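You operate a simulated robot arm through the tools that you are given. There is no shell and no other tool. Be economical: measure what you need, move in short steps, check, and stop when the job is done.

You are at the controls of a simulated two-armed robot. One attempt, no reset.

## Task
Stack the green pod from the cooker end of the buffet on top of the blue pod. Then fetch the carton marked "filters" from the cooker end of the buffet and stand it on the trivet there. Then push the mats drawer shut. Then open the clips drawer, put the tea basket inside, then shut the drawer. Then take the sponge from the counter under the cups cupboard and leave it on the granite table. Then put one of the cookies from the clear part of the buffet in the mixing bowl. Then take the pale wooden board on the dining table top and put it away on the dark bench with a low shelf top. The order counts. Set down upright: carton, tea basket.

It is judged by the outcome, as a careful person would: the job done as asked, and still so three seconds after it is handed in. It fails if anything else is knocked over, pushed out of place, dropped, spilled or broken.

## Robot
Two 6-joint arms with two-finger parallel grippers on one trunk, on a base that drives. Base frame: it is fixed to the floor where the robot stands at the start and does not move with it; the origin is under the middle of the robot, x ahead of it, y to its left, z up; the surface under the hand at the start is at about z = 920. Units: mm, rad, N and s.
The left shoulder is at the start at [50, 170, 1249], the right one opposite. Each reaches about 1092 mm from its shoulder. Places, roughly: carton [500, 250, 1000]; clips drawer [-2400, -3000, 800]; clips drawer inside [-2400, -3000, 700]; cookie (7x7x2 cm) [600, 1800, 900]; dark bench with a low shelf top [-4800, 1300, 900]; granite table [-1600, -1100, 800]; mats drawer [-4200, -2700, 800]; mixing bowl [-3750, 3250, 1000]; pale wooden board (26x20x2 cm) [-1400, 800, 800]; pod [750, 0, 1000]; sponge (10x7x4 cm) [-3600, -3100, 900]; tea basket (6x6x9 cm) [-4000, -2800, 1000]; trivet (18x18x2 cm) [800, -200, 900]. Payload 1.57 kg a hand.
Tool frame (each hand has its own): the origin (TCP) lies between the finger pads and is the grasp point; the fingertips stand 30 mm ahead of it; z points along the fingers, y is the line along which they close. Largest opening 80 mm; finger width 17, thickness 12; the body of the gripper, 40 by 82 mm, starts 80 mm behind the TCP.
Orientation is that of the tool frame in the base frame, as a unit quaternion [x, y, z, w]. With the fingers straight down and closing along the base's y, the tool's x points along the base's -x, its y along +y and its z along -z.

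## Interface
- The arms move only by the tool arm_command. It takes "left_deltas", "right_deltas" or both (then of equal length, played together; a hand with none holds still); each is a list of rows, each a list of 7 numbers: the opening in per cent of the stroke, from 0 (shut) to 100 (fully open), then the shift along the tool's x, y, z in mm, then the turn, a rotation vector about the tool's x, y, z in rad. In form: [[jaw, dx, dy, dz, wx, wy, wz], ...]. A call has 1 to 10 rows; each row is the pose to reach, as a shift and turn from the pose commanded when the call began, along the tool's axes at that moment. Rows are played at 5 a second. More than 50 mm and 0.15 rad between two rows, or a gripper value outside its range, and nothing of the call is played. Where a pose cannot be reached the arm comes as near as it can. A force on the tool above 40 N (or 10 N above the force at the start of the call, whichever is more), or a blocked arm, ends the call early, and 0.2 s more pass. The fingers move at their own pace (about 72 mm/s each) and stop on an object; they squeeze with about 21 N. The grip force told is the motor's: it shows also when the fingers shut on nothing. Time passes only in rows, and 0.2 s behind the last, so rows that repeat a pose let the fingers close. The reply holds the time, the measured pose of the TCP, the force on the tool along the base axes, the opening and the grip force, in the units named above and with some noise, with the torque about the TCP (base axes, N m) and any sound that the robot's microphone picked up, and new pictures: "show" is both (left out), scene, wrist or none (wrist: the cameras of the hands that moved).
- Cameras (640 x 400 px; columns grow to the right, rows downward): "scene" is now at [35.9, 11.9, 1816.2]; the picture's right is [0.17, -0.99, 0.00], its down [-0.76, -0.13, -0.63] and it looks along [0.62, 0.11, -0.77] (base axes); focal length 281 px, centre (320, 200). "left" rides on the left gripper at [72, 7, -122] in its tool frame; the picture's right is [-0.09, 1.00, 0.00], its down [-0.84, -0.08, -0.54] and it looks along [-0.54, -0.05, 0.84] (tool axes); focal length 238 px, centre (320, 200). "right" rides on the right gripper at [72, -7, -122] in its tool frame; the picture's right is [0.09, 1.00, 0.00], its down [-0.84, 0.08, -0.54] and it looks along [-0.54, 0.05, 0.84] (tool axes); focal length 238 px, centre (320, 200). There is no depth. A picture from a camera that has moved, and an enlarged one, comes with that camera's place and axes in the base frame and with its lens.
- slide_trunk(by): slides the trunk up (or, below 0, down) by that many mm; the arms and the scene camera ride with it, the base frame stays. It gives what a move gives, with no picture.
- drive_base(legs): drives the robot by 1 to 6 legs, each [ahead, left, turn to the left] in mm, mm and rad, along the robot's own axes; the way and the turn of a leg run together, so that a leg with both is an arc; at most 1500 mm and 3.142 rad a leg. The arms and the cameras ride along, it lands a little off, and it stops where it bumps. It gives what a move gives, and a new picture of the scene camera.
- pan_tilt(pan, tilt): turns the head with the scene camera to pan (to the left, within 1.501 rad either way) and tilt (down, from -0.506 to 1.204), counted from straight ahead of the robot. It gives what a move gives, and a new picture of the scene camera.
- close_up(camera, box): a new picture of the part [left, top, right, bottom] of that camera's present view, enlarged. No time passes.
- close_job(): hands the job in; it is judged then, once.

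Go step by step. Nothing tells you exact positions but the pictures and the camera data: compare them with the known pose of the tool, close in by small moves and look again before you grip or let go. The budget is 217 turns and 260 pictures, counting those below and the enlarged ones. Unless the task says otherwise, let go and move clear before handing in.

The tools are called as name(argument=value, ...) on one line, values as JSON. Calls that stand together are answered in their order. arm_command: Moves the arms, as the interface text tells. Its arguments: {"type":"object","properties":{"left_deltas":{"type":"array","items":{"type":"array","items":{"type":"number"}}},"right_deltas":{"type":"array","items":{"type":"array","items":{"type":"number"}}},"show":{"type":"string","enum":["both","scene","wrist","none"]}},"required":[]} The other tools are called the same way: slide_trunk (by) slides the trunk up or down; drive_base (legs) drives the base; pan_tilt (pan, tilt) turns the head that bears the scene camera; close_up (camera, box) takes an enlarged picture of a part of a camera's view; close_job () hands the job in.

At the start:

```text
time_s: 0.0
left_position: [730.9, 261.4, 1137.6]
left_ee_rot: [0.0, 1.0, 0.0, 0.0]
left_force: [-0.6, 0.3, 0.0]
left_moment: [-0.03, 0.02, -0.01]
left_finger_gap: 79.9
left_finger_force: 0.1
right_position: [742.5, -256.4, 1137.4]
right_ee_rot: [0.0, 1.0, 0.0, 0.001]
right_force: [-0.7, 0.0, -0.3]
right_moment: [-0.05, -0.01, 0.0]
right_finger_gap: 79.8
right_finger_force: 0.1
trunk travel left (down, up): [-864.0, 106.0]
robot x, y, heading: [4.2, 3.0, 0.001]
head pan, tilt: [0.169, 0.885]
```

scene: 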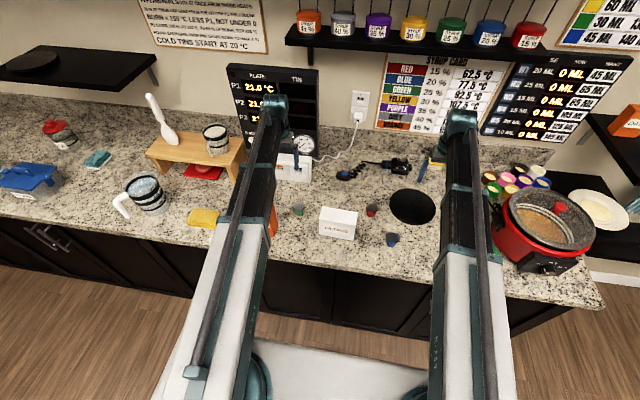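
right: 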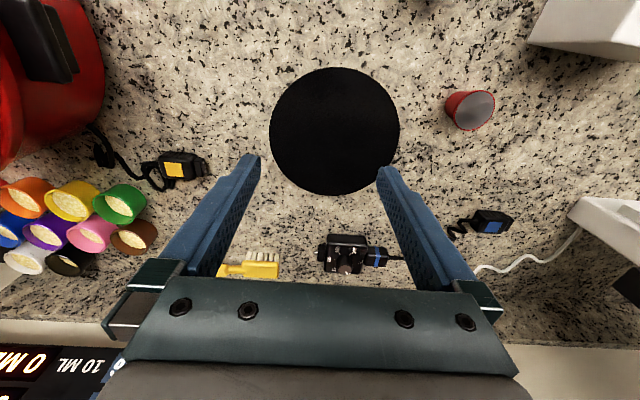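
left: 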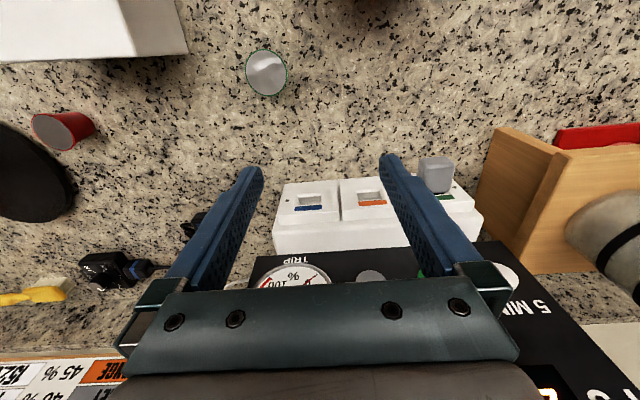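

I see three pods (green, red, blue) on the counter, a white carton, something orange behind the left arm, and a black round trivet. I'll look closer first.

close_up(camera="scene", box=[240, 130, 460, 270])

close_up(camera="left", box=[0, 0, 400, 250])

```text
2.86 times, centred on (350, 200) of scene
camera zoom: at [35.9, 11.9, 1816.2], right [0.17, -0.99, 0.0], down [-0.76, -0.13, -0.63], along [0.62, 0.11, -0.77], focal length 802 px, centre (234, 200)
```

zoom: 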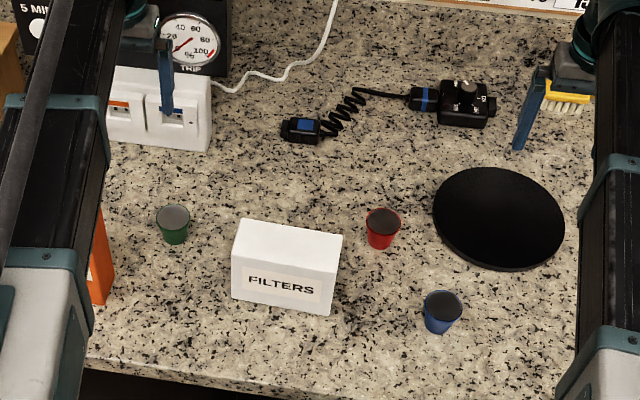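

```text
1.60 times, centred on (200, 125) of left
camera zoom: at [661.5, 269.1, 1259.6], right [0.09, 1.0, 0.0], down [0.84, -0.08, 0.54], along [0.54, -0.05, -0.84], focal length 381 px, centre (512, 320)
```

zoom: 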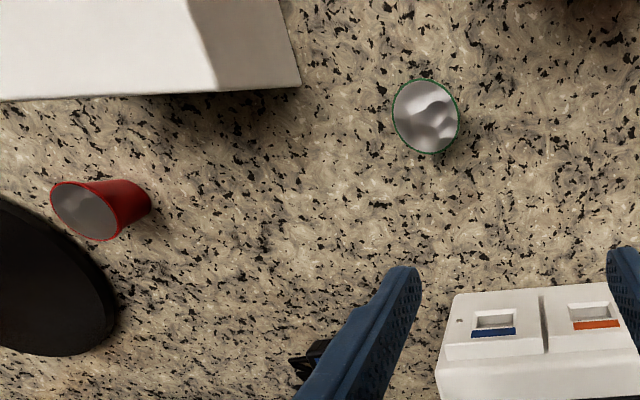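

Green pod is near [681, 208], top near z 959; blue near [606, -153]; the white carton is the "filters" one. I move the left hand over green and shift the right hand aside.

arm_command(left_deltas=[[100, 16, -17, 20, 0, 0, 0], [100, 33, -35, 40, 0, 0, 0], [100, 50, -52, 60, 0, 0, 0], [100, 50, -52, 80, 0, 0, 0], [100, 50, -52, 80, 0, 0, 0]], right_deltas=[[100, 20, -20, -30, 0, 0, 0], [100, 50, -40, -60, 0, 0, 0], [100, 80, -65, -90, 0, 0, 0], [100, 110, -90, -110, 0, 0, 0], [100, 120, -100, -120, 0, 0, 0]])

```text
time_s: 1.2
left_position: [679.8, 205.1, 1137.9]
left_ee_rot: [-0.001, 1.0, 0.001, 0.0]
left_force: [0.3, -0.2, -0.2]
left_moment: [0.0, -0.01, 0.02]
left_finger_gap: 80.1
left_finger_force: 0.0
left hand out of reach, approached as far as the arm can: row 1, 2, 3, 4, 5
right_position: [622.0, -351.4, 1138.4]
right_ee_rot: [0.0, 1.0, 0.0, 0.0]
right_force: [0.2, -0.4, 0.5]
right_moment: [-0.02, 0.03, -0.02]
right_finger_gap: 80.1
right_finger_force: 0.0
right hand out of reach, approached as far as the arm can: row 1, 2, 3, 4, 5
trunk travel left (down, up): [-864.0, 106.0]
robot x, y, heading: [-1.9, -1.0, -0.0]
head pan, tilt: [0.169, 0.885]
camera scene: at [36.2, 12.0, 1816.1], right [0.17, -0.99, 0.0], down [-0.76, -0.13, -0.63], along [0.62, 0.11, -0.77], focal length 281 px, centre (320, 200)
camera right: at [549.5, -356.4, 1259.7], right [-0.09, 1.0, 0.0], down [0.84, 0.08, 0.54], along [0.54, 0.05, -0.84], focal length 238 px, centre (320, 200)
camera left: at [610.0, 212.5, 1259.5], right [0.09, 1.0, 0.0], down [0.84, -0.08, 0.54], along [0.54, -0.05, -0.84], focal length 238 px, centre (320, 200)
```

scene: 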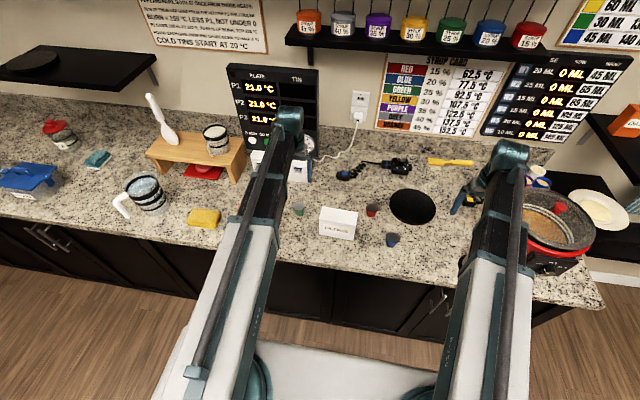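
right: 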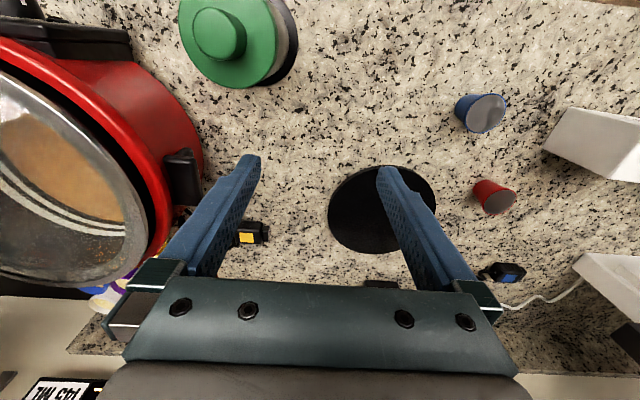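
left: 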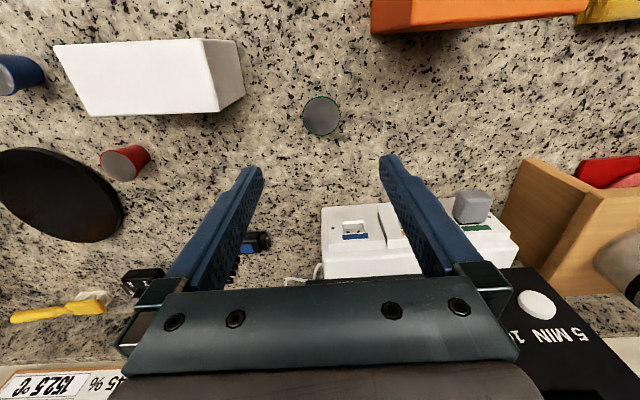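

The hands moved horizontally but their height stayed. I test whether the arm can move vertically alone.

arm_command(left_deltas=[[100, 0, 0, 15, 0, 0, 0], [100, 0, 0, 30, 0, 0, 0], [100, 0, 0, 30, 0, 0, 0]], show="none")

slide_trunk(by=-80)

```text
time_s: 2.0
left_position: [679.4, 204.7, 1138.6]
left_ee_rot: [0.0, 1.0, -0.001, 0.0]
left_force: [0.7, -0.4, -0.5]
left_moment: [0.01, -0.01, -0.01]
left_finger_gap: 80.0
left_finger_force: 0.0
left hand out of reach, approached as far as the arm can: row 1, 2, 3
right_position: [621.5, -351.3, 1138.3]
right_ee_rot: [0.0, 1.0, 0.0, 0.001]
right_force: [-0.3, 0.7, 1.0]
right_moment: [0.01, -0.02, -0.04]
right_finger_gap: 79.9
right_finger_force: 0.1
trunk travel left (down, up): [-864.0, 106.0]
robot x, y, heading: [-1.1, 0.1, 0.001]
head pan, tilt: [0.169, 0.885]
```

```text
time_s: 3.2
left_position: [679.6, 205.7, 1060.7]
left_ee_rot: [0.0, 1.0, 0.0, 0.0]
left_force: [0.0, 0.3, -0.4]
left_moment: [-0.01, -0.01, 0.02]
left_finger_gap: 80.1
left_finger_force: 0.1
right_position: [620.9, -350.2, 1059.0]
right_ee_rot: [0.0, 1.0, 0.0, 0.0]
right_force: [-0.3, -0.2, -0.3]
right_moment: [-0.01, -0.01, 0.0]
right_finger_gap: 79.9
right_finger_force: 0.1
trunk travel left (down, up): [-784.0, 186.0]
robot x, y, heading: [4.7, 1.6, 0.002]
head pan, tilt: [0.169, 0.885]
```

Height comes only from the trunk, so both hands ride together. I park the right hand in front of the counter edge, closed.

arm_command(right_deltas=[[0, 10, 30, 0, 0, 0, 0], [0, 45, 50, 0, 0, 0, 0], [0, 90, 50, 0, 0, 0, 0], [0, 135, 50, 0, 0, 0, 0], [0, 180, 50, 0, 0, 0, 0], [0, 225, 50, 0, 0, 0, 0], [0, 265, 50, 0, 0, 0, 0], [0, 265, 50, 0, 0, 0, 0]], left_deltas=[[100, 0, 0, 0, 0, 0, 0], [100, 0, 0, 0, 0, 0, 0], [100, 0, 0, 0, 0, 0, 0], [100, 0, 0, 0, 0, 0, 0], [100, 0, 0, 0, 0, 0, 0], [100, 0, 0, 0, 0, 0, 0], [100, 0, 0, 0, 0, 0, 0], [100, 0, 0, 0, 0, 0, 0]])

```text
time_s: 5.0
left_position: [680.7, 205.8, 1058.7]
left_ee_rot: [0.0, 1.0, 0.0, -0.001]
left_force: [0.5, -0.6, -0.5]
left_moment: [0.02, -0.02, 0.01]
left_finger_gap: 80.2
left_finger_force: 0.0
right_position: [422.2, -334.7, 1059.0]
right_ee_rot: [0.0, 1.0, 0.001, -0.001]
right_force: [0.1, 0.1, 0.5]
right_moment: [-0.03, 0.01, 0.0]
right_finger_gap: 0.1
right_finger_force: 20.9
right hand out of reach, approached as far as the arm can: row 6, 7, 8
trunk travel left (down, up): [-784.0, 186.0]
robot x, y, heading: [0.2, -0.1, 0.001]
head pan, tilt: [0.169, 0.885]
camera scene: at [36.1, 12.3, 1736.1], right [0.17, -0.99, 0.0], down [-0.76, -0.13, -0.63], along [0.62, 0.11, -0.77], focal length 281 px, centre (320, 200)
camera right: at [350.8, -341.0, 1180.0], right [-0.09, 1.0, 0.0], down [0.84, 0.08, 0.54], along [0.54, 0.05, -0.84], focal length 238 px, centre (320, 200)
camera left: at [610.0, 212.9, 1179.4], right [0.09, 1.0, 0.0], down [0.84, -0.08, 0.54], along [0.54, -0.05, -0.84], focal length 238 px, centre (320, 200)
```

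scene: 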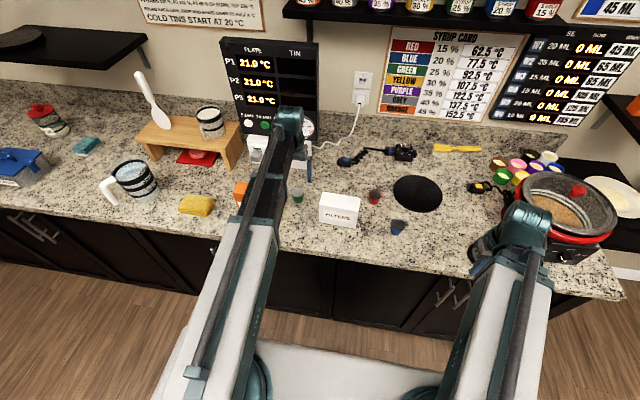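
right: 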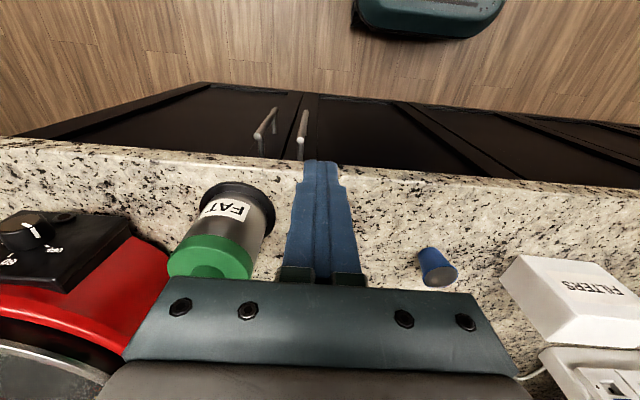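
left: 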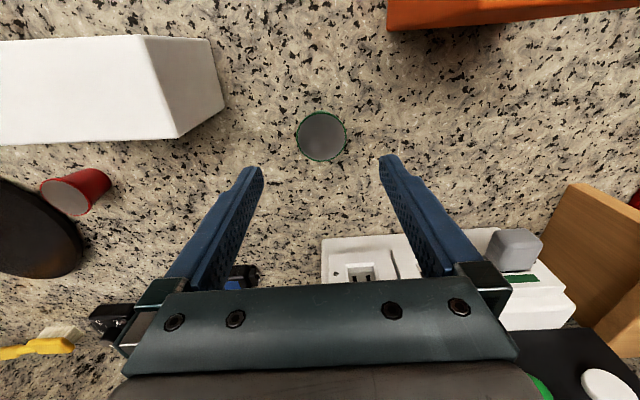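

Green pod sits centred under the left hand at about [681, 207]. I lower the trunk so the fingers straddle it.

slide_trunk(by=-101)

close_up(camera="left", box=[160, 60, 480, 260])

```text
time_s: 6.3
left_position: [680.5, 205.6, 959.6]
left_ee_rot: [0.0, 1.0, 0.0, -0.001]
left_force: [-0.1, -0.2, 0.2]
left_moment: [0.0, 0.01, -0.01]
left_finger_gap: 80.0
left_finger_force: 0.0
right_position: [422.4, -335.4, 958.4]
right_ee_rot: [0.0, 1.0, 0.0, -0.001]
right_force: [0.2, -0.4, 0.5]
right_moment: [-0.01, 0.02, 0.0]
right_finger_gap: 0.0
right_finger_force: 21.5
trunk travel left (down, up): [-683.0, 287.0]
robot x, y, heading: [-1.1, 1.9, -0.005]
head pan, tilt: [0.169, 0.885]
```

```text
2.00 times, centred on (320, 160) of left
camera zoom: at [609.6, 212.6, 1078.7], right [0.09, 1.0, 0.0], down [0.84, -0.08, 0.54], along [0.54, -0.05, -0.84], focal length 477 px, centre (320, 280)
```

zoom: 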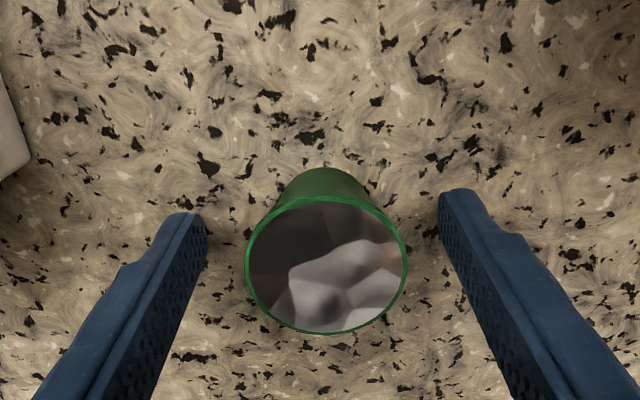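

The pod is between the pads with its rim at pad height. I close on it.

arm_command(left_deltas=[[50, 0, 0, 0, 0, 0, 0], [30, 0, 0, 0, 0, 0, 0], [30, 0, 0, 0, 0, 0, 0], [30, 0, 0, 0, 0, 0, 0]], show="wrist")

```text
time_s: 7.3
left_position: [679.5, 205.8, 958.1]
left_ee_rot: [0.0, 1.0, 0.0, 0.0]
left_force: [0.5, 0.5, 0.7]
left_moment: [0.0, 0.01, -0.02]
left_finger_gap: 44.6
left_finger_force: 21.2
right_position: [421.5, -335.4, 957.6]
right_ee_rot: [0.0, 1.0, 0.0, -0.001]
right_force: [0.3, -0.4, 0.7]
right_moment: [0.0, 0.04, 0.01]
right_finger_gap: 0.0
right_finger_force: 21.3
trunk travel left (down, up): [-683.0, 287.0]
robot x, y, heading: [-2.0, -0.9, -0.003]
head pan, tilt: [0.169, 0.885]
camera left: at [609.7, 212.6, 1078.6], right [0.09, 1.0, 0.0], down [0.84, -0.08, 0.54], along [0.54, -0.05, -0.84], focal length 238 px, centre (320, 200)
```

left: 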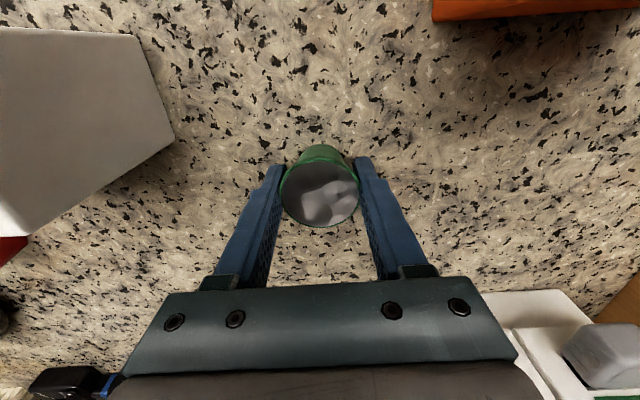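

Gripped (44.6 mm). I lift and carry it over the blue pod.

slide_trunk(by=150)

arm_command(left_deltas=[[30, 10, -40, 0, 0, 0, 0], [30, 20, -80, 0, 0, 0, 0], [30, 30, -125, 0, 0, 0, 0], [30, 40, -170, 0, 0, 0, 0], [30, 50, -215, 0, 0, 0, 0], [30, 60, -260, 0, 0, 0, 0], [30, 70, -300, 0, 0, 0, 0], [30, 74, -335, 0, 0, 0, 0], [30, 74, -357, 0, 0, 0, 0], [30, 74, -357, 0, 0, 0, 0]])

```text
time_s: 9.1
left_position: [678.7, 204.9, 1107.6]
left_ee_rot: [0.0, 1.0, 0.0, 0.0]
left_force: [0.1, -0.1, -0.3]
left_moment: [0.02, -0.02, -0.03]
left_finger_gap: 44.4
left_finger_force: 20.9
right_position: [423.1, -335.3, 1106.1]
right_ee_rot: [0.0, 1.0, -0.001, -0.001]
right_force: [0.4, -0.3, -0.4]
right_moment: [0.01, -0.04, -0.01]
right_finger_gap: 0.0
right_finger_force: 21.2
trunk travel left (down, up): [-833.0, 137.0]
robot x, y, heading: [1.2, -1.1, 0.0]
head pan, tilt: [0.169, 0.885]
```

```text
time_s: 11.3
left_position: [604.4, -154.1, 1107.7]
left_ee_rot: [0.0, 1.0, -0.001, 0.0]
left_force: [0.1, -0.4, -0.5]
left_moment: [-0.01, -0.02, -0.02]
left_finger_gap: 44.6
left_finger_force: 21.7
right_position: [420.8, -335.2, 1107.7]
right_ee_rot: [0.0, 1.0, 0.0, -0.001]
right_force: [-0.3, 0.0, 0.3]
right_moment: [0.01, 0.0, -0.02]
right_finger_gap: 0.0
right_finger_force: 21.0
trunk travel left (down, up): [-833.0, 137.0]
robot x, y, heading: [-1.6, 2.2, -0.0]
head pan, tilt: [0.169, 0.885]
camera scene: at [35.7, 12.0, 1785.2], right [0.17, -0.99, 0.0], down [-0.76, -0.13, -0.63], along [0.62, 0.11, -0.77], focal length 281 px, centre (320, 200)
camera left: at [535.3, -145.6, 1228.6], right [0.09, 1.0, 0.0], down [0.84, -0.08, 0.54], along [0.54, -0.05, -0.84], focal length 238 px, centre (320, 200)
```

scene: 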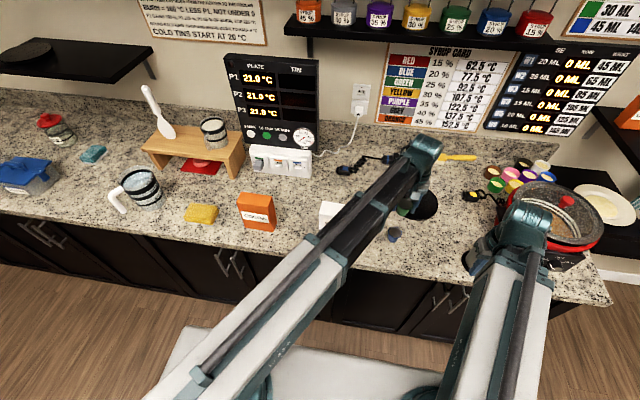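
left: 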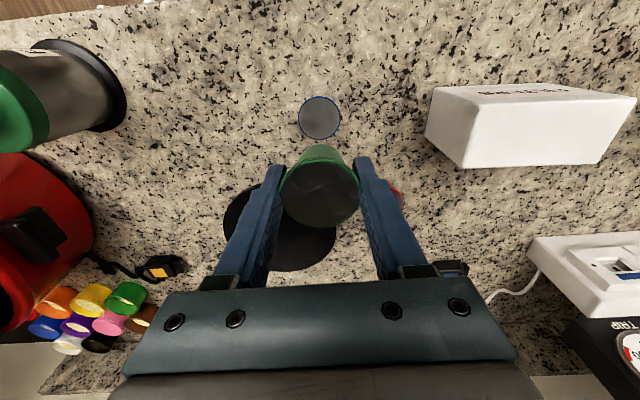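

I refine blue's position from the left camera.

close_up(camera="left", box=[240, 80, 400, 180])

```text
4.00 times, centred on (320, 130) of left
camera zoom: at [535.3, -145.6, 1228.6], right [0.09, 1.0, 0.0], down [0.84, -0.08, 0.54], along [0.54, -0.05, -0.84], focal length 953 px, centre (320, 480)
```

zoom: 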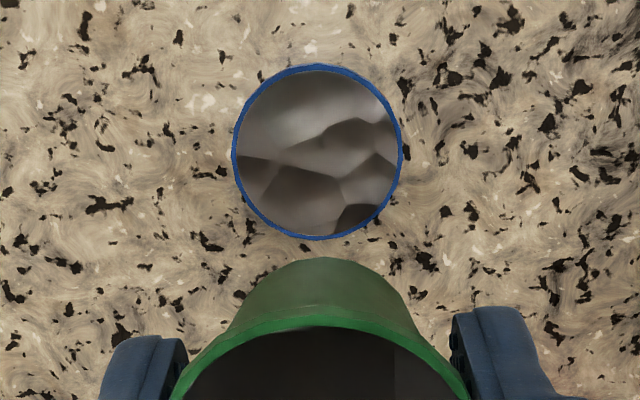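

Blue's centre works out near [601, -154]; I nudge 5 mm and lower most of the way.

arm_command(left_deltas=[[30, 5.5, 0, 0, 0, 0, 0], [30, 5.5, 0, 0, 0, 0, 0]], show="none")

slide_trunk(by=-95)

close_up(camera="left", box=[240, 100, 400, 200])

close_up(camera="scene", box=[350, 200, 450, 262])

```text
time_s: 11.9
left_position: [600.5, -152.3, 1107.8]
left_ee_rot: [0.0, 1.0, -0.001, 0.0]
left_force: [0.2, 0.1, -0.3]
left_moment: [0.0, 0.0, 0.01]
left_finger_gap: 44.4
left_finger_force: 20.9
right_position: [423.0, -334.4, 1107.7]
right_ee_rot: [0.0, 1.0, -0.001, -0.002]
right_force: [-1.0, -0.3, 0.7]
right_moment: [-0.02, 0.01, 0.02]
right_finger_gap: 0.2
right_finger_force: 21.0
trunk travel left (down, up): [-833.0, 137.0]
robot x, y, heading: [0.7, -4.1, -0.002]
head pan, tilt: [0.169, 0.885]
```

```text
time_s: 13.2
left_position: [600.7, -152.2, 1012.5]
left_ee_rot: [0.0, 1.0, 0.0, 0.0]
left_force: [-0.6, 0.2, -0.8]
left_moment: [-0.01, 0.0, -0.01]
left_finger_gap: 44.2
left_finger_force: 21.3
right_position: [423.7, -335.4, 1012.4]
right_ee_rot: [0.0, 1.0, 0.0, -0.001]
right_force: [0.3, -0.1, 0.6]
right_moment: [0.04, 0.0, -0.01]
right_finger_gap: 0.0
right_finger_force: 20.7
trunk travel left (down, up): [-738.0, 232.0]
robot x, y, heading: [-3.5, 0.1, 0.004]
head pan, tilt: [0.169, 0.885]
```

```text
4.00 times, centred on (320, 150) of left
camera zoom: at [530.3, -144.6, 1133.7], right [0.09, 1.0, 0.0], down [0.84, -0.08, 0.54], along [0.54, -0.05, -0.84], focal length 953 px, centre (320, 400)
```

zoom: 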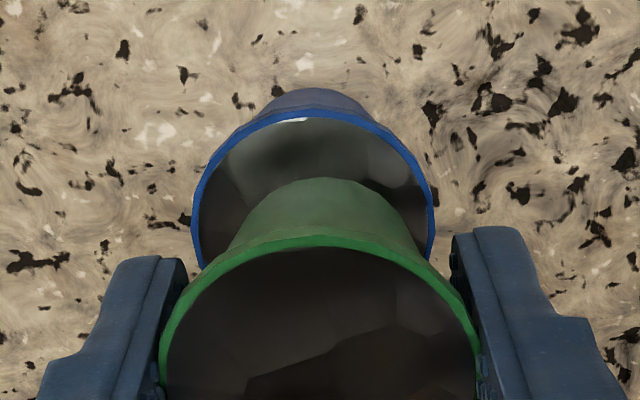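

```text
6.40 times, centred on (400, 231) of scene
camera zoom: at [35.7, 11.9, 1690.2], right [0.17, -0.99, 0.0], down [-0.76, -0.13, -0.63], along [0.62, 0.11, -0.77], focal length 1796 px, centre (-192, 2)
```

zoom: 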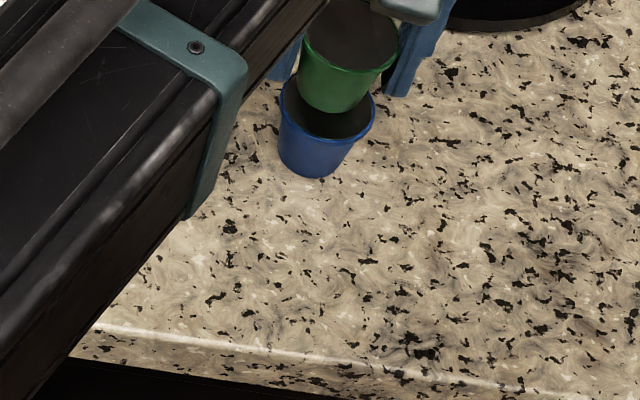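

Aligned within ~2 mm. I lower until contact.

slide_trunk(by=-12)

slide_trunk(by=-2)

close_up(camera="scene", box=[350, 180, 450, 242])

```text
time_s: 13.8
left_position: [599.7, -152.1, 1000.2]
left_ee_rot: [0.0, 1.0, 0.0, 0.0]
left_force: [0.4, 1.1, 5.3]
left_moment: [0.0, 0.02, 0.02]
left_finger_gap: 44.5
left_finger_force: 21.7
right_position: [423.6, -335.6, 1000.8]
right_ee_rot: [0.0, 1.0, 0.0, -0.001]
right_force: [-0.3, -0.1, -0.9]
right_moment: [-0.02, 0.01, -0.01]
right_finger_gap: 0.0
right_finger_force: 21.5
trunk travel left (down, up): [-726.0, 244.0]
robot x, y, heading: [0.7, 0.3, -0.001]
head pan, tilt: [0.169, 0.885]
```

```text
time_s: 14.3
left_position: [601.2, -151.9, 999.6]
left_ee_rot: [0.001, 1.0, 0.0, 0.001]
left_force: [-0.3, 0.0, 13.6]
left_moment: [-0.02, -0.02, -0.04]
left_finger_gap: 44.2
left_finger_force: 20.7
right_position: [421.6, -335.2, 999.5]
right_ee_rot: [0.001, 1.0, -0.001, -0.002]
right_force: [0.3, 0.2, -0.3]
right_moment: [0.04, 0.0, -0.05]
right_finger_gap: 0.1
right_finger_force: 21.3
trunk travel left (down, up): [-724.0, 246.0]
robot x, y, heading: [1.5, -1.2, 0.006]
head pan, tilt: [0.169, 0.885]
```

```text
6.40 times, centred on (400, 211) of scene
camera zoom: at [34.7, 12.2, 1676.3], right [0.17, -0.99, 0.0], down [-0.76, -0.13, -0.63], along [0.63, 0.11, -0.77], focal length 1796 px, centre (-192, 130)
```

zoom: 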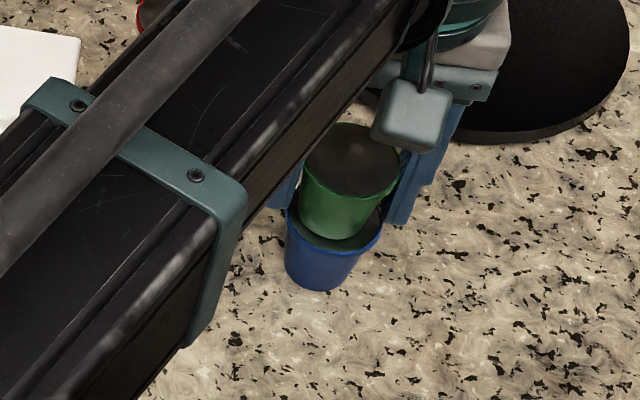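

Contact felt. I relieve the pressure slightly and release.

slide_trunk(by=1.5)

arm_command(left_deltas=[[58, 0, 0, 0, 0, 0, 0], [65, 0, 0, 0, 0, 0, 0], [80, 0, 0, 0, 0, 0, 0], [80, 0, 0, 0, 0, 0, 0]], show="wrist")

slide_trunk(by=130)

close_up(camera="left", box=[160, 40, 640, 340])

```text
time_s: 14.8
left_position: [601.0, -153.2, 1000.0]
left_ee_rot: [0.0, 1.0, 0.0, 0.0]
left_force: [-0.5, 1.4, 0.3]
left_moment: [-0.02, 0.01, 0.02]
left_finger_gap: 43.9
left_finger_force: 21.7
right_position: [422.0, -335.6, 1000.8]
right_ee_rot: [0.001, 1.0, 0.001, -0.001]
right_force: [-0.4, 0.5, -0.8]
right_moment: [0.0, 0.0, 0.02]
right_finger_gap: 0.2
right_finger_force: 21.0
trunk travel left (down, up): [-725.0, 245.0]
robot x, y, heading: [0.0, -0.7, -0.001]
head pan, tilt: [0.169, 0.885]
```

```text
time_s: 15.8
left_position: [599.9, -152.0, 999.9]
left_ee_rot: [0.0, 1.0, 0.001, 0.0]
left_force: [0.5, 0.8, -0.3]
left_moment: [0.01, 0.0, 0.02]
left_finger_gap: 64.1
left_finger_force: 0.0
right_position: [422.1, -335.8, 1000.3]
right_ee_rot: [0.0, 1.0, 0.0, -0.001]
right_force: [-0.4, 0.3, 0.4]
right_moment: [0.01, 0.01, -0.03]
right_finger_gap: 0.0
right_finger_force: 20.7
trunk travel left (down, up): [-725.0, 245.0]
robot x, y, heading: [-1.3, 3.3, -0.0]
head pan, tilt: [0.169, 0.885]
camera left: at [530.4, -144.6, 1121.1], right [0.09, 1.0, 0.0], down [0.84, -0.08, 0.54], along [0.54, -0.05, -0.84], focal length 238 px, centre (320, 200)
```

left: 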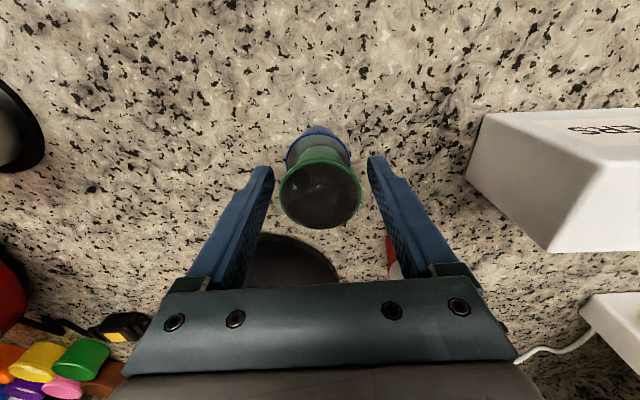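

```text
time_s: 17.4
left_position: [600.8, -152.7, 1131.5]
left_ee_rot: [0.0, 1.0, 0.0, 0.0]
left_force: [0.4, -1.0, 0.0]
left_moment: [-0.02, 0.01, -0.02]
left_finger_gap: 63.8
left_finger_force: 0.1
right_position: [422.6, -335.5, 1129.9]
right_ee_rot: [0.0, 1.0, 0.0, -0.001]
right_force: [0.8, 1.0, 0.3]
right_moment: [-0.02, 0.0, 0.0]
right_finger_gap: 0.1
right_finger_force: 21.8
trunk travel left (down, up): [-855.0, 115.0]
robot x, y, heading: [1.5, -1.5, -0.003]
head pan, tilt: [0.169, 0.885]
```

```text
1.33 times, centred on (400, 190) of left
camera zoom: at [530.5, -144.7, 1251.0], right [0.09, 1.0, 0.0], down [0.84, -0.08, 0.54], along [0.54, -0.05, -0.84], focal length 318 px, centre (213, 213)
```

zoom: 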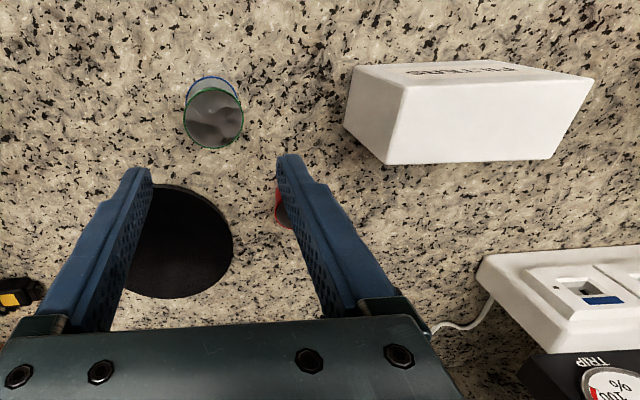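

Green stands on blue. Next I move the left hand above the filters carton to view it.

arm_command(left_deltas=[[100, 15, 45, 0, 0, 0, 0], [100, 30, 90, 0, 0, 0, 0], [100, 30, 135, 0, 0, 0, 0], [100, 30, 180, 0, 0, 0, 0], [100, 30, 205, 0, 0, 0, 0], [100, 30, 205, 0, 0, 0, 0]])

```text
time_s: 18.8
left_position: [571.0, 49.6, 1129.4]
left_ee_rot: [-0.001, 1.0, 0.0, 0.0]
left_force: [-0.5, 0.4, 0.0]
left_moment: [0.02, 0.0, 0.03]
left_finger_gap: 79.9
left_finger_force: 0.1
right_position: [423.7, -335.3, 1129.6]
right_ee_rot: [0.0, 1.0, 0.0, 0.0]
right_force: [0.2, 0.6, 1.0]
right_moment: [-0.01, 0.01, 0.03]
right_finger_gap: 0.1
right_finger_force: 21.0
trunk travel left (down, up): [-855.0, 115.0]
robot x, y, heading: [4.0, -0.7, 0.005]
head pan, tilt: [0.169, 0.885]
camera scene: at [35.8, 11.7, 1807.7], right [0.17, -0.99, 0.0], down [-0.76, -0.13, -0.63], along [0.62, 0.11, -0.77], focal length 281 px, centre (320, 200)
camera left: at [500.2, 56.7, 1251.1], right [0.09, 1.0, 0.0], down [0.84, -0.08, 0.54], along [0.54, -0.05, -0.84], focal length 238 px, centre (320, 200)
```

scene: 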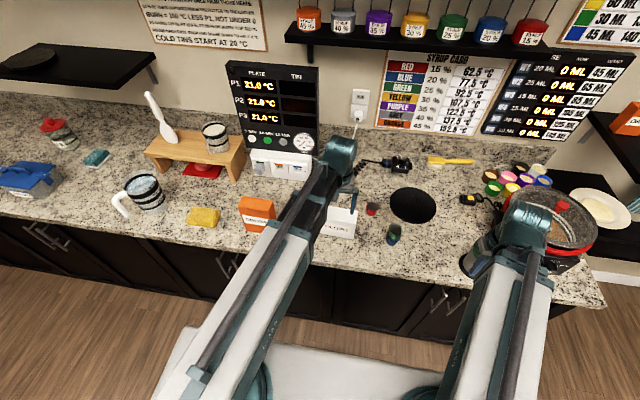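
left: 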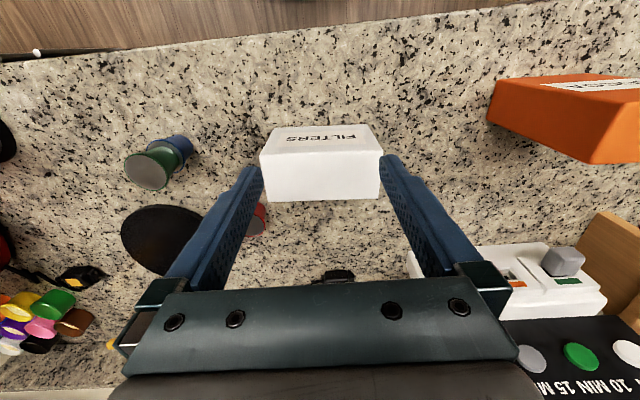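

I zoom on the carton to get its orientation and size.

close_up(camera="left", box=[240, 100, 400, 200])

close_up(camera="scene", box=[280, 170, 400, 245])

```text
4.00 times, centred on (320, 150) of left
camera zoom: at [500.2, 56.7, 1251.1], right [0.09, 1.0, 0.0], down [0.84, -0.08, 0.54], along [0.54, -0.05, -0.84], focal length 953 px, centre (320, 400)
```

zoom: 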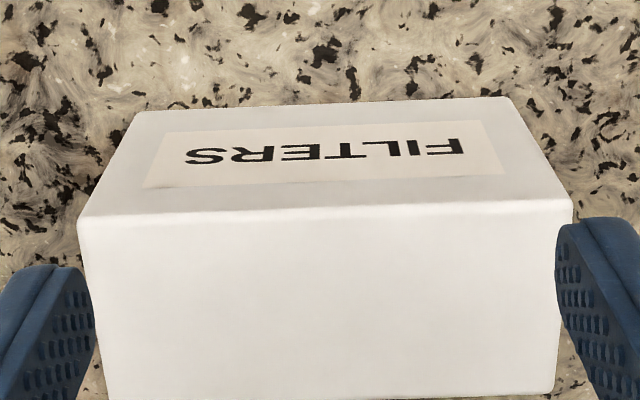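

```text
5.33 times, centred on (340, 208) of scene
camera zoom: at [35.8, 11.7, 1807.7], right [0.17, -0.99, 0.0], down [-0.76, -0.13, -0.63], along [0.62, 0.11, -0.77], focal length 1497 px, centre (213, 160)
```

zoom: 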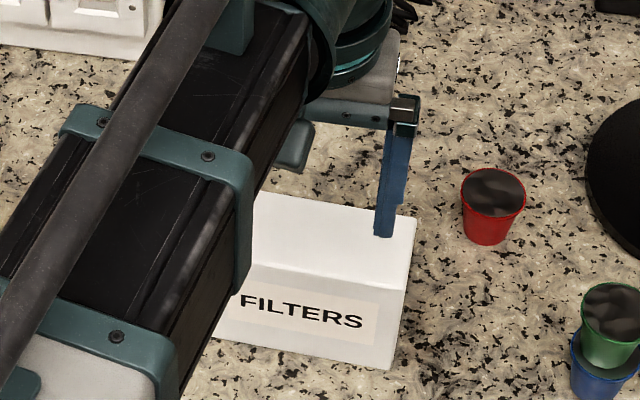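

Carton: about 126 × 57 mm, top z≈1018, centre ≈[620, 49], yaw ≈ -0.045 rad. I turn the left hand 90° to grip across its thin side.

arm_command(left_deltas=[[100, -25, 0, 0, 0, 0, 0.147], [100, -49, 0, 0, 0, 0, 0.294], [100, -49, 0, 0, 0, 0, 0.441], [100, -49, 0, 0, 0, 0, 0.588], [100, -49, 0, 0, 0, 0, 0.735], [100, -49, 0, 0, 0, 0, 0.882], [100, -49, 0, 0, 0, 0, 1.029], [100, -49, 0, 0, 0, 0, 1.176], [100, -49, 0, 0, 0, 0, 1.323], [100, -49, 0, 0, 0, 0, 1.47]], show="none")

arm_command(left_deltas=[[100, 0, 0, 0, 0, 0, 0.146], [100, 0, 0, 0, 0, 0, 0.146]])

```text
time_s: 21.0
left_position: [619.3, 52.9, 1128.8]
left_ee_rot: [0.671, 0.741, 0.0, 0.0]
left_force: [0.6, -0.3, 0.0]
left_moment: [0.01, 0.03, -0.04]
left_finger_gap: 80.1
left_finger_force: 0.0
right_position: [422.3, -336.0, 1130.2]
right_ee_rot: [0.001, 1.0, 0.0, -0.001]
right_force: [-0.2, 0.6, 0.0]
right_moment: [-0.01, -0.02, 0.02]
right_finger_gap: 0.0
right_finger_force: 21.0
trunk travel left (down, up): [-855.0, 115.0]
robot x, y, heading: [-3.4, 0.5, 0.002]
head pan, tilt: [0.169, 0.885]
```

```text
time_s: 21.6
left_position: [618.1, 53.0, 1130.8]
left_ee_rot: [0.724, 0.69, 0.0, 0.0]
left_force: [0.6, 0.2, 0.2]
left_moment: [0.01, -0.01, 0.02]
left_finger_gap: 79.9
left_finger_force: 0.1
right_position: [422.7, -335.9, 1128.8]
right_ee_rot: [0.001, 1.0, 0.0, -0.001]
right_force: [-0.7, 0.6, 0.3]
right_moment: [0.0, 0.02, 0.0]
right_finger_gap: 0.0
right_finger_force: 21.2
trunk travel left (down, up): [-855.0, 115.0]
robot x, y, heading: [-1.3, 0.3, 0.002]
head pan, tilt: [0.169, 0.885]
camera scene: at [35.8, 11.9, 1807.7], right [0.17, -0.99, 0.0], down [-0.76, -0.13, -0.63], along [0.62, 0.11, -0.77], focal length 281 px, centre (320, 200)
camera left: at [631.3, 124.8, 1251.1], right [0.99, -0.14, 0.0], down [-0.12, -0.83, 0.54], along [-0.07, -0.54, -0.84], focal length 238 px, centre (320, 200)
```

scene: 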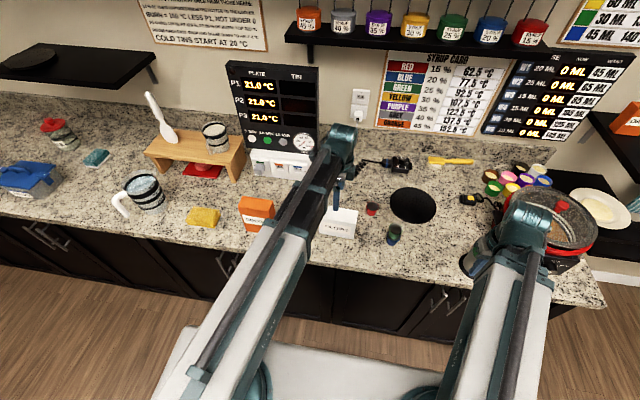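
left: 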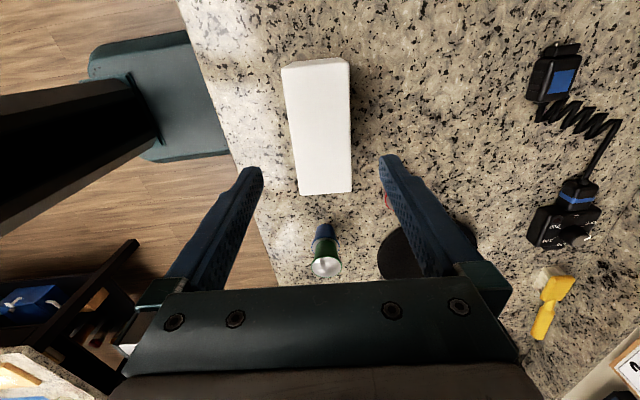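

Carton centre is about 5 mm further in x; I adjust, then lower.

arm_command(left_deltas=[[100, -4, 5.5, 0, 0, 0, 0], [100, -4, 5.5, 0, 0, 0, 0]], show="none")

slide_trunk(by=-80)

close_up(camera="left", box=[160, 50, 480, 250])

```text
time_s: 22.2
left_position: [624.9, 48.9, 1130.2]
left_ee_rot: [0.722, 0.691, -0.001, 0.0]
left_force: [-0.1, 0.0, 0.0]
left_moment: [-0.01, 0.02, 0.02]
left_finger_gap: 80.0
left_finger_force: 0.0
right_position: [422.9, -335.3, 1130.4]
right_ee_rot: [0.0, 1.0, -0.001, -0.001]
right_force: [-0.7, 0.6, -0.4]
right_moment: [-0.02, 0.01, 0.0]
right_finger_gap: 0.0
right_finger_force: 21.7
trunk travel left (down, up): [-855.0, 115.0]
robot x, y, heading: [-0.5, 1.6, 0.0]
head pan, tilt: [0.169, 0.885]
```

```text
time_s: 23.3
left_position: [626.3, 48.2, 1050.0]
left_ee_rot: [0.723, 0.691, 0.0, 0.001]
left_force: [0.3, 0.3, 0.4]
left_moment: [0.01, -0.01, 0.04]
left_finger_gap: 80.1
left_finger_force: 0.1
right_position: [422.9, -334.6, 1049.8]
right_ee_rot: [0.0, 1.0, 0.0, -0.002]
right_force: [0.6, 1.0, 0.7]
right_moment: [-0.02, 0.01, -0.02]
right_finger_gap: 0.4
right_finger_force: 20.9
trunk travel left (down, up): [-775.0, 195.0]
robot x, y, heading: [-0.1, -1.5, -0.002]
head pan, tilt: [0.169, 0.885]
```

```text
2.00 times, centred on (320, 150) of left
camera zoom: at [637.0, 119.9, 1171.2], right [0.99, -0.14, 0.0], down [-0.12, -0.83, 0.54], along [-0.07, -0.54, -0.84], focal length 477 px, centre (320, 300)
```

zoom: 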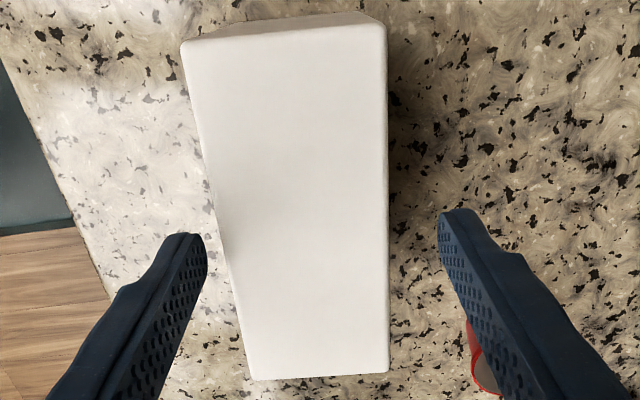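

The carton is slightly toward the left finger; I shift back 6 mm, lower and grip.

arm_command(left_deltas=[[100, 0, -6, 0, 0, 0, 0], [100, 0, -6, 0, 0, 0, 0]], show="none")

slide_trunk(by=-62)

arm_command(left_deltas=[[60, 0, 0, 0, 0, 0, 0], [40, 0, 0, 0, 0, 0, 0], [40, 0, 0, 0, 0, 0, 0], [40, 0, 0, 0, 0, 0, 0]], show="wrist")

```text
time_s: 23.9
left_position: [619.7, 47.6, 1049.0]
left_ee_rot: [0.723, 0.691, -0.001, 0.0]
left_force: [0.0, -0.4, -0.2]
left_moment: [-0.01, 0.02, 0.0]
left_finger_gap: 80.0
left_finger_force: 0.1
right_position: [422.2, -333.6, 1050.4]
right_ee_rot: [0.001, 1.0, 0.0, -0.001]
right_force: [0.5, -0.8, -0.2]
right_moment: [0.0, 0.02, 0.0]
right_finger_gap: 0.1
right_finger_force: 20.4
trunk travel left (down, up): [-775.0, 195.0]
robot x, y, heading: [-4.1, 0.5, -0.006]
head pan, tilt: [0.169, 0.885]
```

```text
time_s: 24.9
left_position: [619.0, 47.3, 988.4]
left_ee_rot: [0.723, 0.691, 0.0, 0.0]
left_force: [-0.6, 0.0, 0.3]
left_moment: [0.01, -0.01, 0.03]
left_finger_gap: 79.9
left_finger_force: 0.1
right_position: [422.7, -335.4, 987.6]
right_ee_rot: [0.0, 1.0, 0.0, 0.0]
right_force: [-0.9, -0.1, -0.1]
right_moment: [0.03, 0.01, 0.0]
right_finger_gap: 0.2
right_finger_force: 21.0
trunk travel left (down, up): [-713.0, 257.0]
robot x, y, heading: [1.3, -0.8, -0.005]
head pan, tilt: [0.169, 0.885]
```

```text
time_s: 25.9
left_position: [619.8, 48.1, 989.1]
left_ee_rot: [0.723, 0.691, 0.001, 0.0]
left_force: [1.4, 0.0, 1.8]
left_moment: [0.0, -0.04, -0.06]
left_finger_gap: 59.8
left_finger_force: 21.5
right_position: [422.9, -335.9, 988.7]
right_ee_rot: [0.0, 1.0, 0.0, -0.001]
right_force: [-0.3, -1.3, 0.6]
right_moment: [-0.04, -0.03, -0.02]
right_finger_gap: 0.0
right_finger_force: 21.5
trunk travel left (down, up): [-713.0, 257.0]
robot x, y, heading: [-0.4, 1.9, -0.003]
head pan, tilt: [0.169, 0.885]
camera left: at [631.5, 120.3, 1109.1], right [0.99, -0.14, 0.0], down [-0.12, -0.83, 0.54], along [-0.07, -0.54, -0.84], focal length 238 px, centre (320, 200)
```

left: 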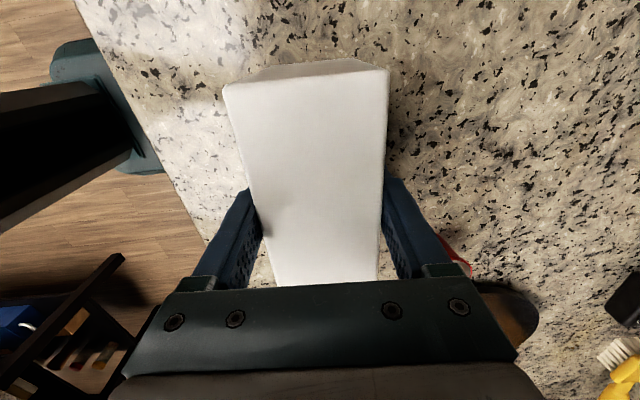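

Gripped across its 60 mm side. I lift and carry it over the trivet near [771, -235].

slide_trunk(by=130)

arm_command(left_deltas=[[40, -36, 22, 0, 0, 0, 0], [40, -75, 45, 0, 0, 0, 0], [40, -114, 68, 0, 0, 0, 0], [40, -153, 91, 0, 0, 0, 0], [40, -192, 114, 0, 0, 0, 0], [40, -231, 137, 0, 0, 0, 0], [40, -260, 155, 0, 0, 0, 0], [40, -275, 164, 0, 0, 0, 0], [40, -275, 164, 0, 0, 0, 0]])

```text
time_s: 27.5
left_position: [620.3, 48.3, 1118.9]
left_ee_rot: [0.723, 0.691, 0.0, 0.0]
left_force: [-0.9, -0.2, -2.1]
left_moment: [0.01, -0.01, 0.0]
left_finger_gap: 59.7
left_finger_force: 20.9
right_position: [423.5, -334.5, 1117.6]
right_ee_rot: [0.0, 1.0, 0.0, 0.0]
right_force: [-0.1, -0.6, 0.0]
right_moment: [0.02, 0.02, -0.03]
right_finger_gap: 0.0
right_finger_force: 21.2
trunk travel left (down, up): [-843.0, 127.0]
robot x, y, heading: [1.1, -1.8, 0.0]
head pan, tilt: [0.169, 0.885]
```

```text
time_s: 29.5
left_position: [773.4, -234.6, 1118.5]
left_ee_rot: [0.723, 0.691, 0.0, 0.0]
left_force: [0.2, -0.2, -2.7]
left_moment: [0.03, 0.01, 0.0]
left_finger_gap: 59.7
left_finger_force: 21.0
right_position: [423.1, -334.8, 1118.8]
right_ee_rot: [0.0, 1.0, 0.0, -0.001]
right_force: [-0.1, 0.7, -1.2]
right_moment: [0.0, 0.03, 0.04]
right_finger_gap: 0.0
right_finger_force: 21.1
trunk travel left (down, up): [-843.0, 127.0]
robot x, y, heading: [-0.3, -0.9, -0.001]
head pan, tilt: [0.169, 0.885]
camera scene: at [36.0, 11.9, 1795.7], right [0.17, -0.99, 0.0], down [-0.76, -0.13, -0.63], along [0.62, 0.11, -0.77], focal length 281 px, centre (320, 200)
camera left: at [784.0, -162.0, 1239.0], right [0.99, -0.14, 0.0], down [-0.12, -0.83, 0.54], along [-0.07, -0.54, -0.84], focal length 238 px, centre (320, 200)
```

scene: 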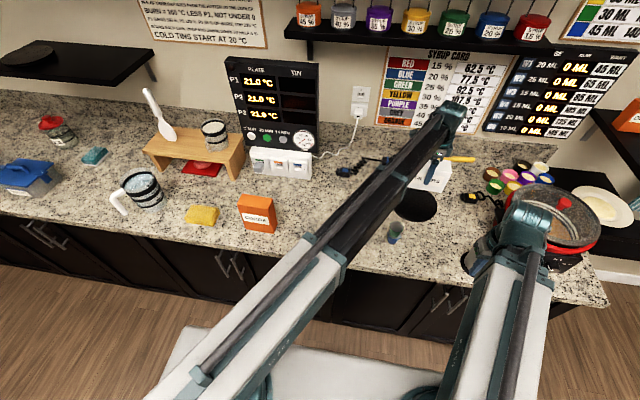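
left: 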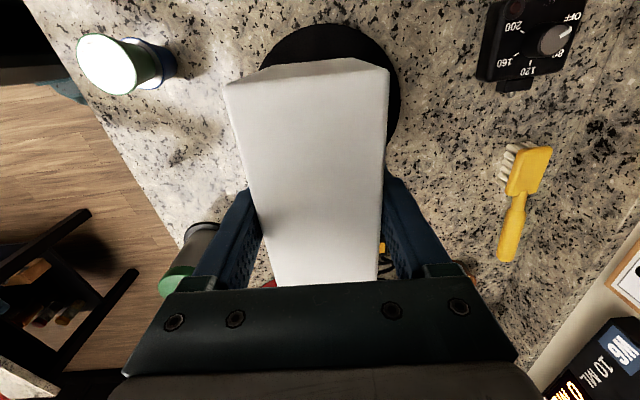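

Over the trivet; a small 7 mm correction, then lower towards contact.

arm_command(left_deltas=[[40, 7, 2, 0, 0, 0, 0], [40, 7, 2, 0, 0, 0, 0]], show="none")

slide_trunk(by=-103)

close_up(camera="scene", box=[350, 130, 510, 230])

```text
time_s: 30.1
left_position: [773.5, -226.0, 1117.4]
left_ee_rot: [0.723, 0.691, 0.0, -0.001]
left_force: [-1.2, 0.4, -2.4]
left_moment: [0.01, 0.02, -0.01]
left_finger_gap: 59.8
left_finger_force: 21.3
right_position: [422.6, -335.8, 1118.5]
right_ee_rot: [0.0, 1.0, 0.001, -0.001]
right_force: [0.3, 0.1, -0.8]
right_moment: [-0.01, 0.05, -0.01]
right_finger_gap: 0.0
right_finger_force: 21.0
trunk travel left (down, up): [-843.0, 127.0]
robot x, y, heading: [-1.2, -0.9, -0.003]
head pan, tilt: [0.169, 0.885]
```

```text
time_s: 31.5
left_position: [774.5, -226.4, 1014.9]
left_ee_rot: [0.722, 0.691, 0.0, 0.0]
left_force: [-0.4, -1.4, -2.7]
left_moment: [0.05, -0.02, 0.0]
left_finger_gap: 60.0
left_finger_force: 20.6
right_position: [422.1, -334.4, 1014.4]
right_ee_rot: [0.0, 1.0, 0.0, -0.002]
right_force: [0.3, 0.5, -0.6]
right_moment: [-0.03, -0.03, 0.0]
right_finger_gap: 0.0
right_finger_force: 21.5
trunk travel left (down, up): [-740.0, 230.0]
robot x, y, heading: [1.9, 2.0, -0.001]
head pan, tilt: [0.169, 0.885]
```

```text
4.00 times, centred on (430, 180) of scene
camera zoom: at [35.9, 11.8, 1692.7], right [0.17, -0.99, 0.0], down [-0.76, -0.13, -0.63], along [0.62, 0.11, -0.77], focal length 1123 px, centre (-120, 280)
```

zoom: 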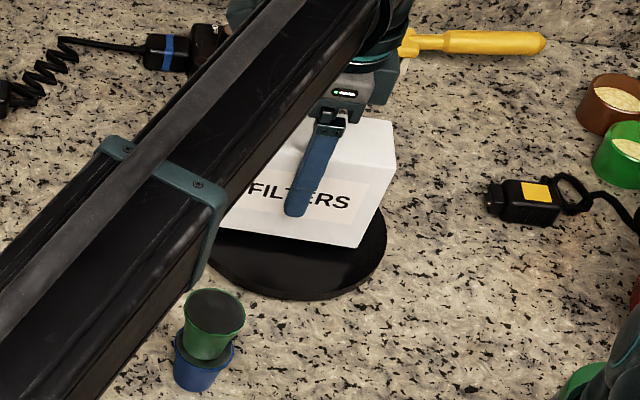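

The carton sits about 12 mm too far back; I shift it toward me and set it down.

arm_command(left_deltas=[[40, 0, -12, 0, 0, 0, 0], [40, 0, -12, 0, 0, 0, 0]], show="none")

slide_trunk(by=-4)

slide_trunk(by=-2)

close_up(camera="scene", box=[350, 130, 510, 230])

```text
time_s: 32.1
left_position: [762.2, -224.9, 1015.0]
left_ee_rot: [0.723, 0.691, 0.0, -0.001]
left_force: [0.2, -0.5, -2.5]
left_moment: [-0.02, -0.03, -0.02]
left_finger_gap: 60.0
left_finger_force: 21.1
right_position: [422.2, -336.0, 1014.7]
right_ee_rot: [-0.001, 1.0, 0.0, -0.001]
right_force: [-1.1, 0.4, -0.4]
right_moment: [0.0, 0.0, 0.0]
right_finger_gap: 0.1
right_finger_force: 21.2
trunk travel left (down, up): [-740.0, 230.0]
robot x, y, heading: [2.2, -0.2, 0.001]
head pan, tilt: [0.169, 0.885]
```

```text
time_s: 32.6
left_position: [761.2, -225.7, 1011.7]
left_ee_rot: [0.723, 0.691, 0.0, 0.0]
left_force: [0.1, -1.1, -2.0]
left_moment: [-0.03, 0.01, 0.0]
left_finger_gap: 59.6
left_finger_force: 20.9
right_position: [422.6, -335.3, 1011.3]
right_ee_rot: [0.0, 1.0, 0.001, -0.002]
right_force: [-0.2, 0.8, -0.1]
right_moment: [-0.03, -0.01, -0.02]
right_finger_gap: 0.0
right_finger_force: 20.6
trunk travel left (down, up): [-736.0, 234.0]
robot x, y, heading: [1.2, -2.0, 0.002]
head pan, tilt: [0.169, 0.885]
```

```text
time_s: 33.1
left_position: [762.5, -226.0, 1009.2]
left_ee_rot: [0.723, 0.691, 0.0, 0.0]
left_force: [-0.3, -0.7, -2.2]
left_moment: [0.01, 0.02, 0.02]
left_finger_gap: 59.8
left_finger_force: 20.7
right_position: [423.8, -335.8, 1009.0]
right_ee_rot: [0.0, 1.0, 0.001, -0.002]
right_force: [0.0, 0.3, -0.1]
right_moment: [0.02, -0.02, -0.02]
right_finger_gap: 0.0
right_finger_force: 21.0
trunk travel left (down, up): [-734.0, 236.0]
robot x, y, heading: [0.5, -4.4, -0.0]
head pan, tilt: [0.169, 0.885]
```

```text
4.00 times, centred on (430, 180) of scene
camera zoom: at [36.0, 11.8, 1686.6], right [0.17, -0.99, 0.0], down [-0.76, -0.13, -0.63], along [0.62, 0.11, -0.77], focal length 1123 px, centre (-120, 280)
```

zoom: 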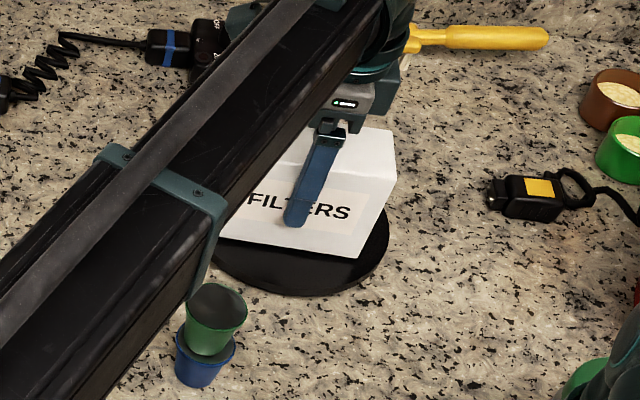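

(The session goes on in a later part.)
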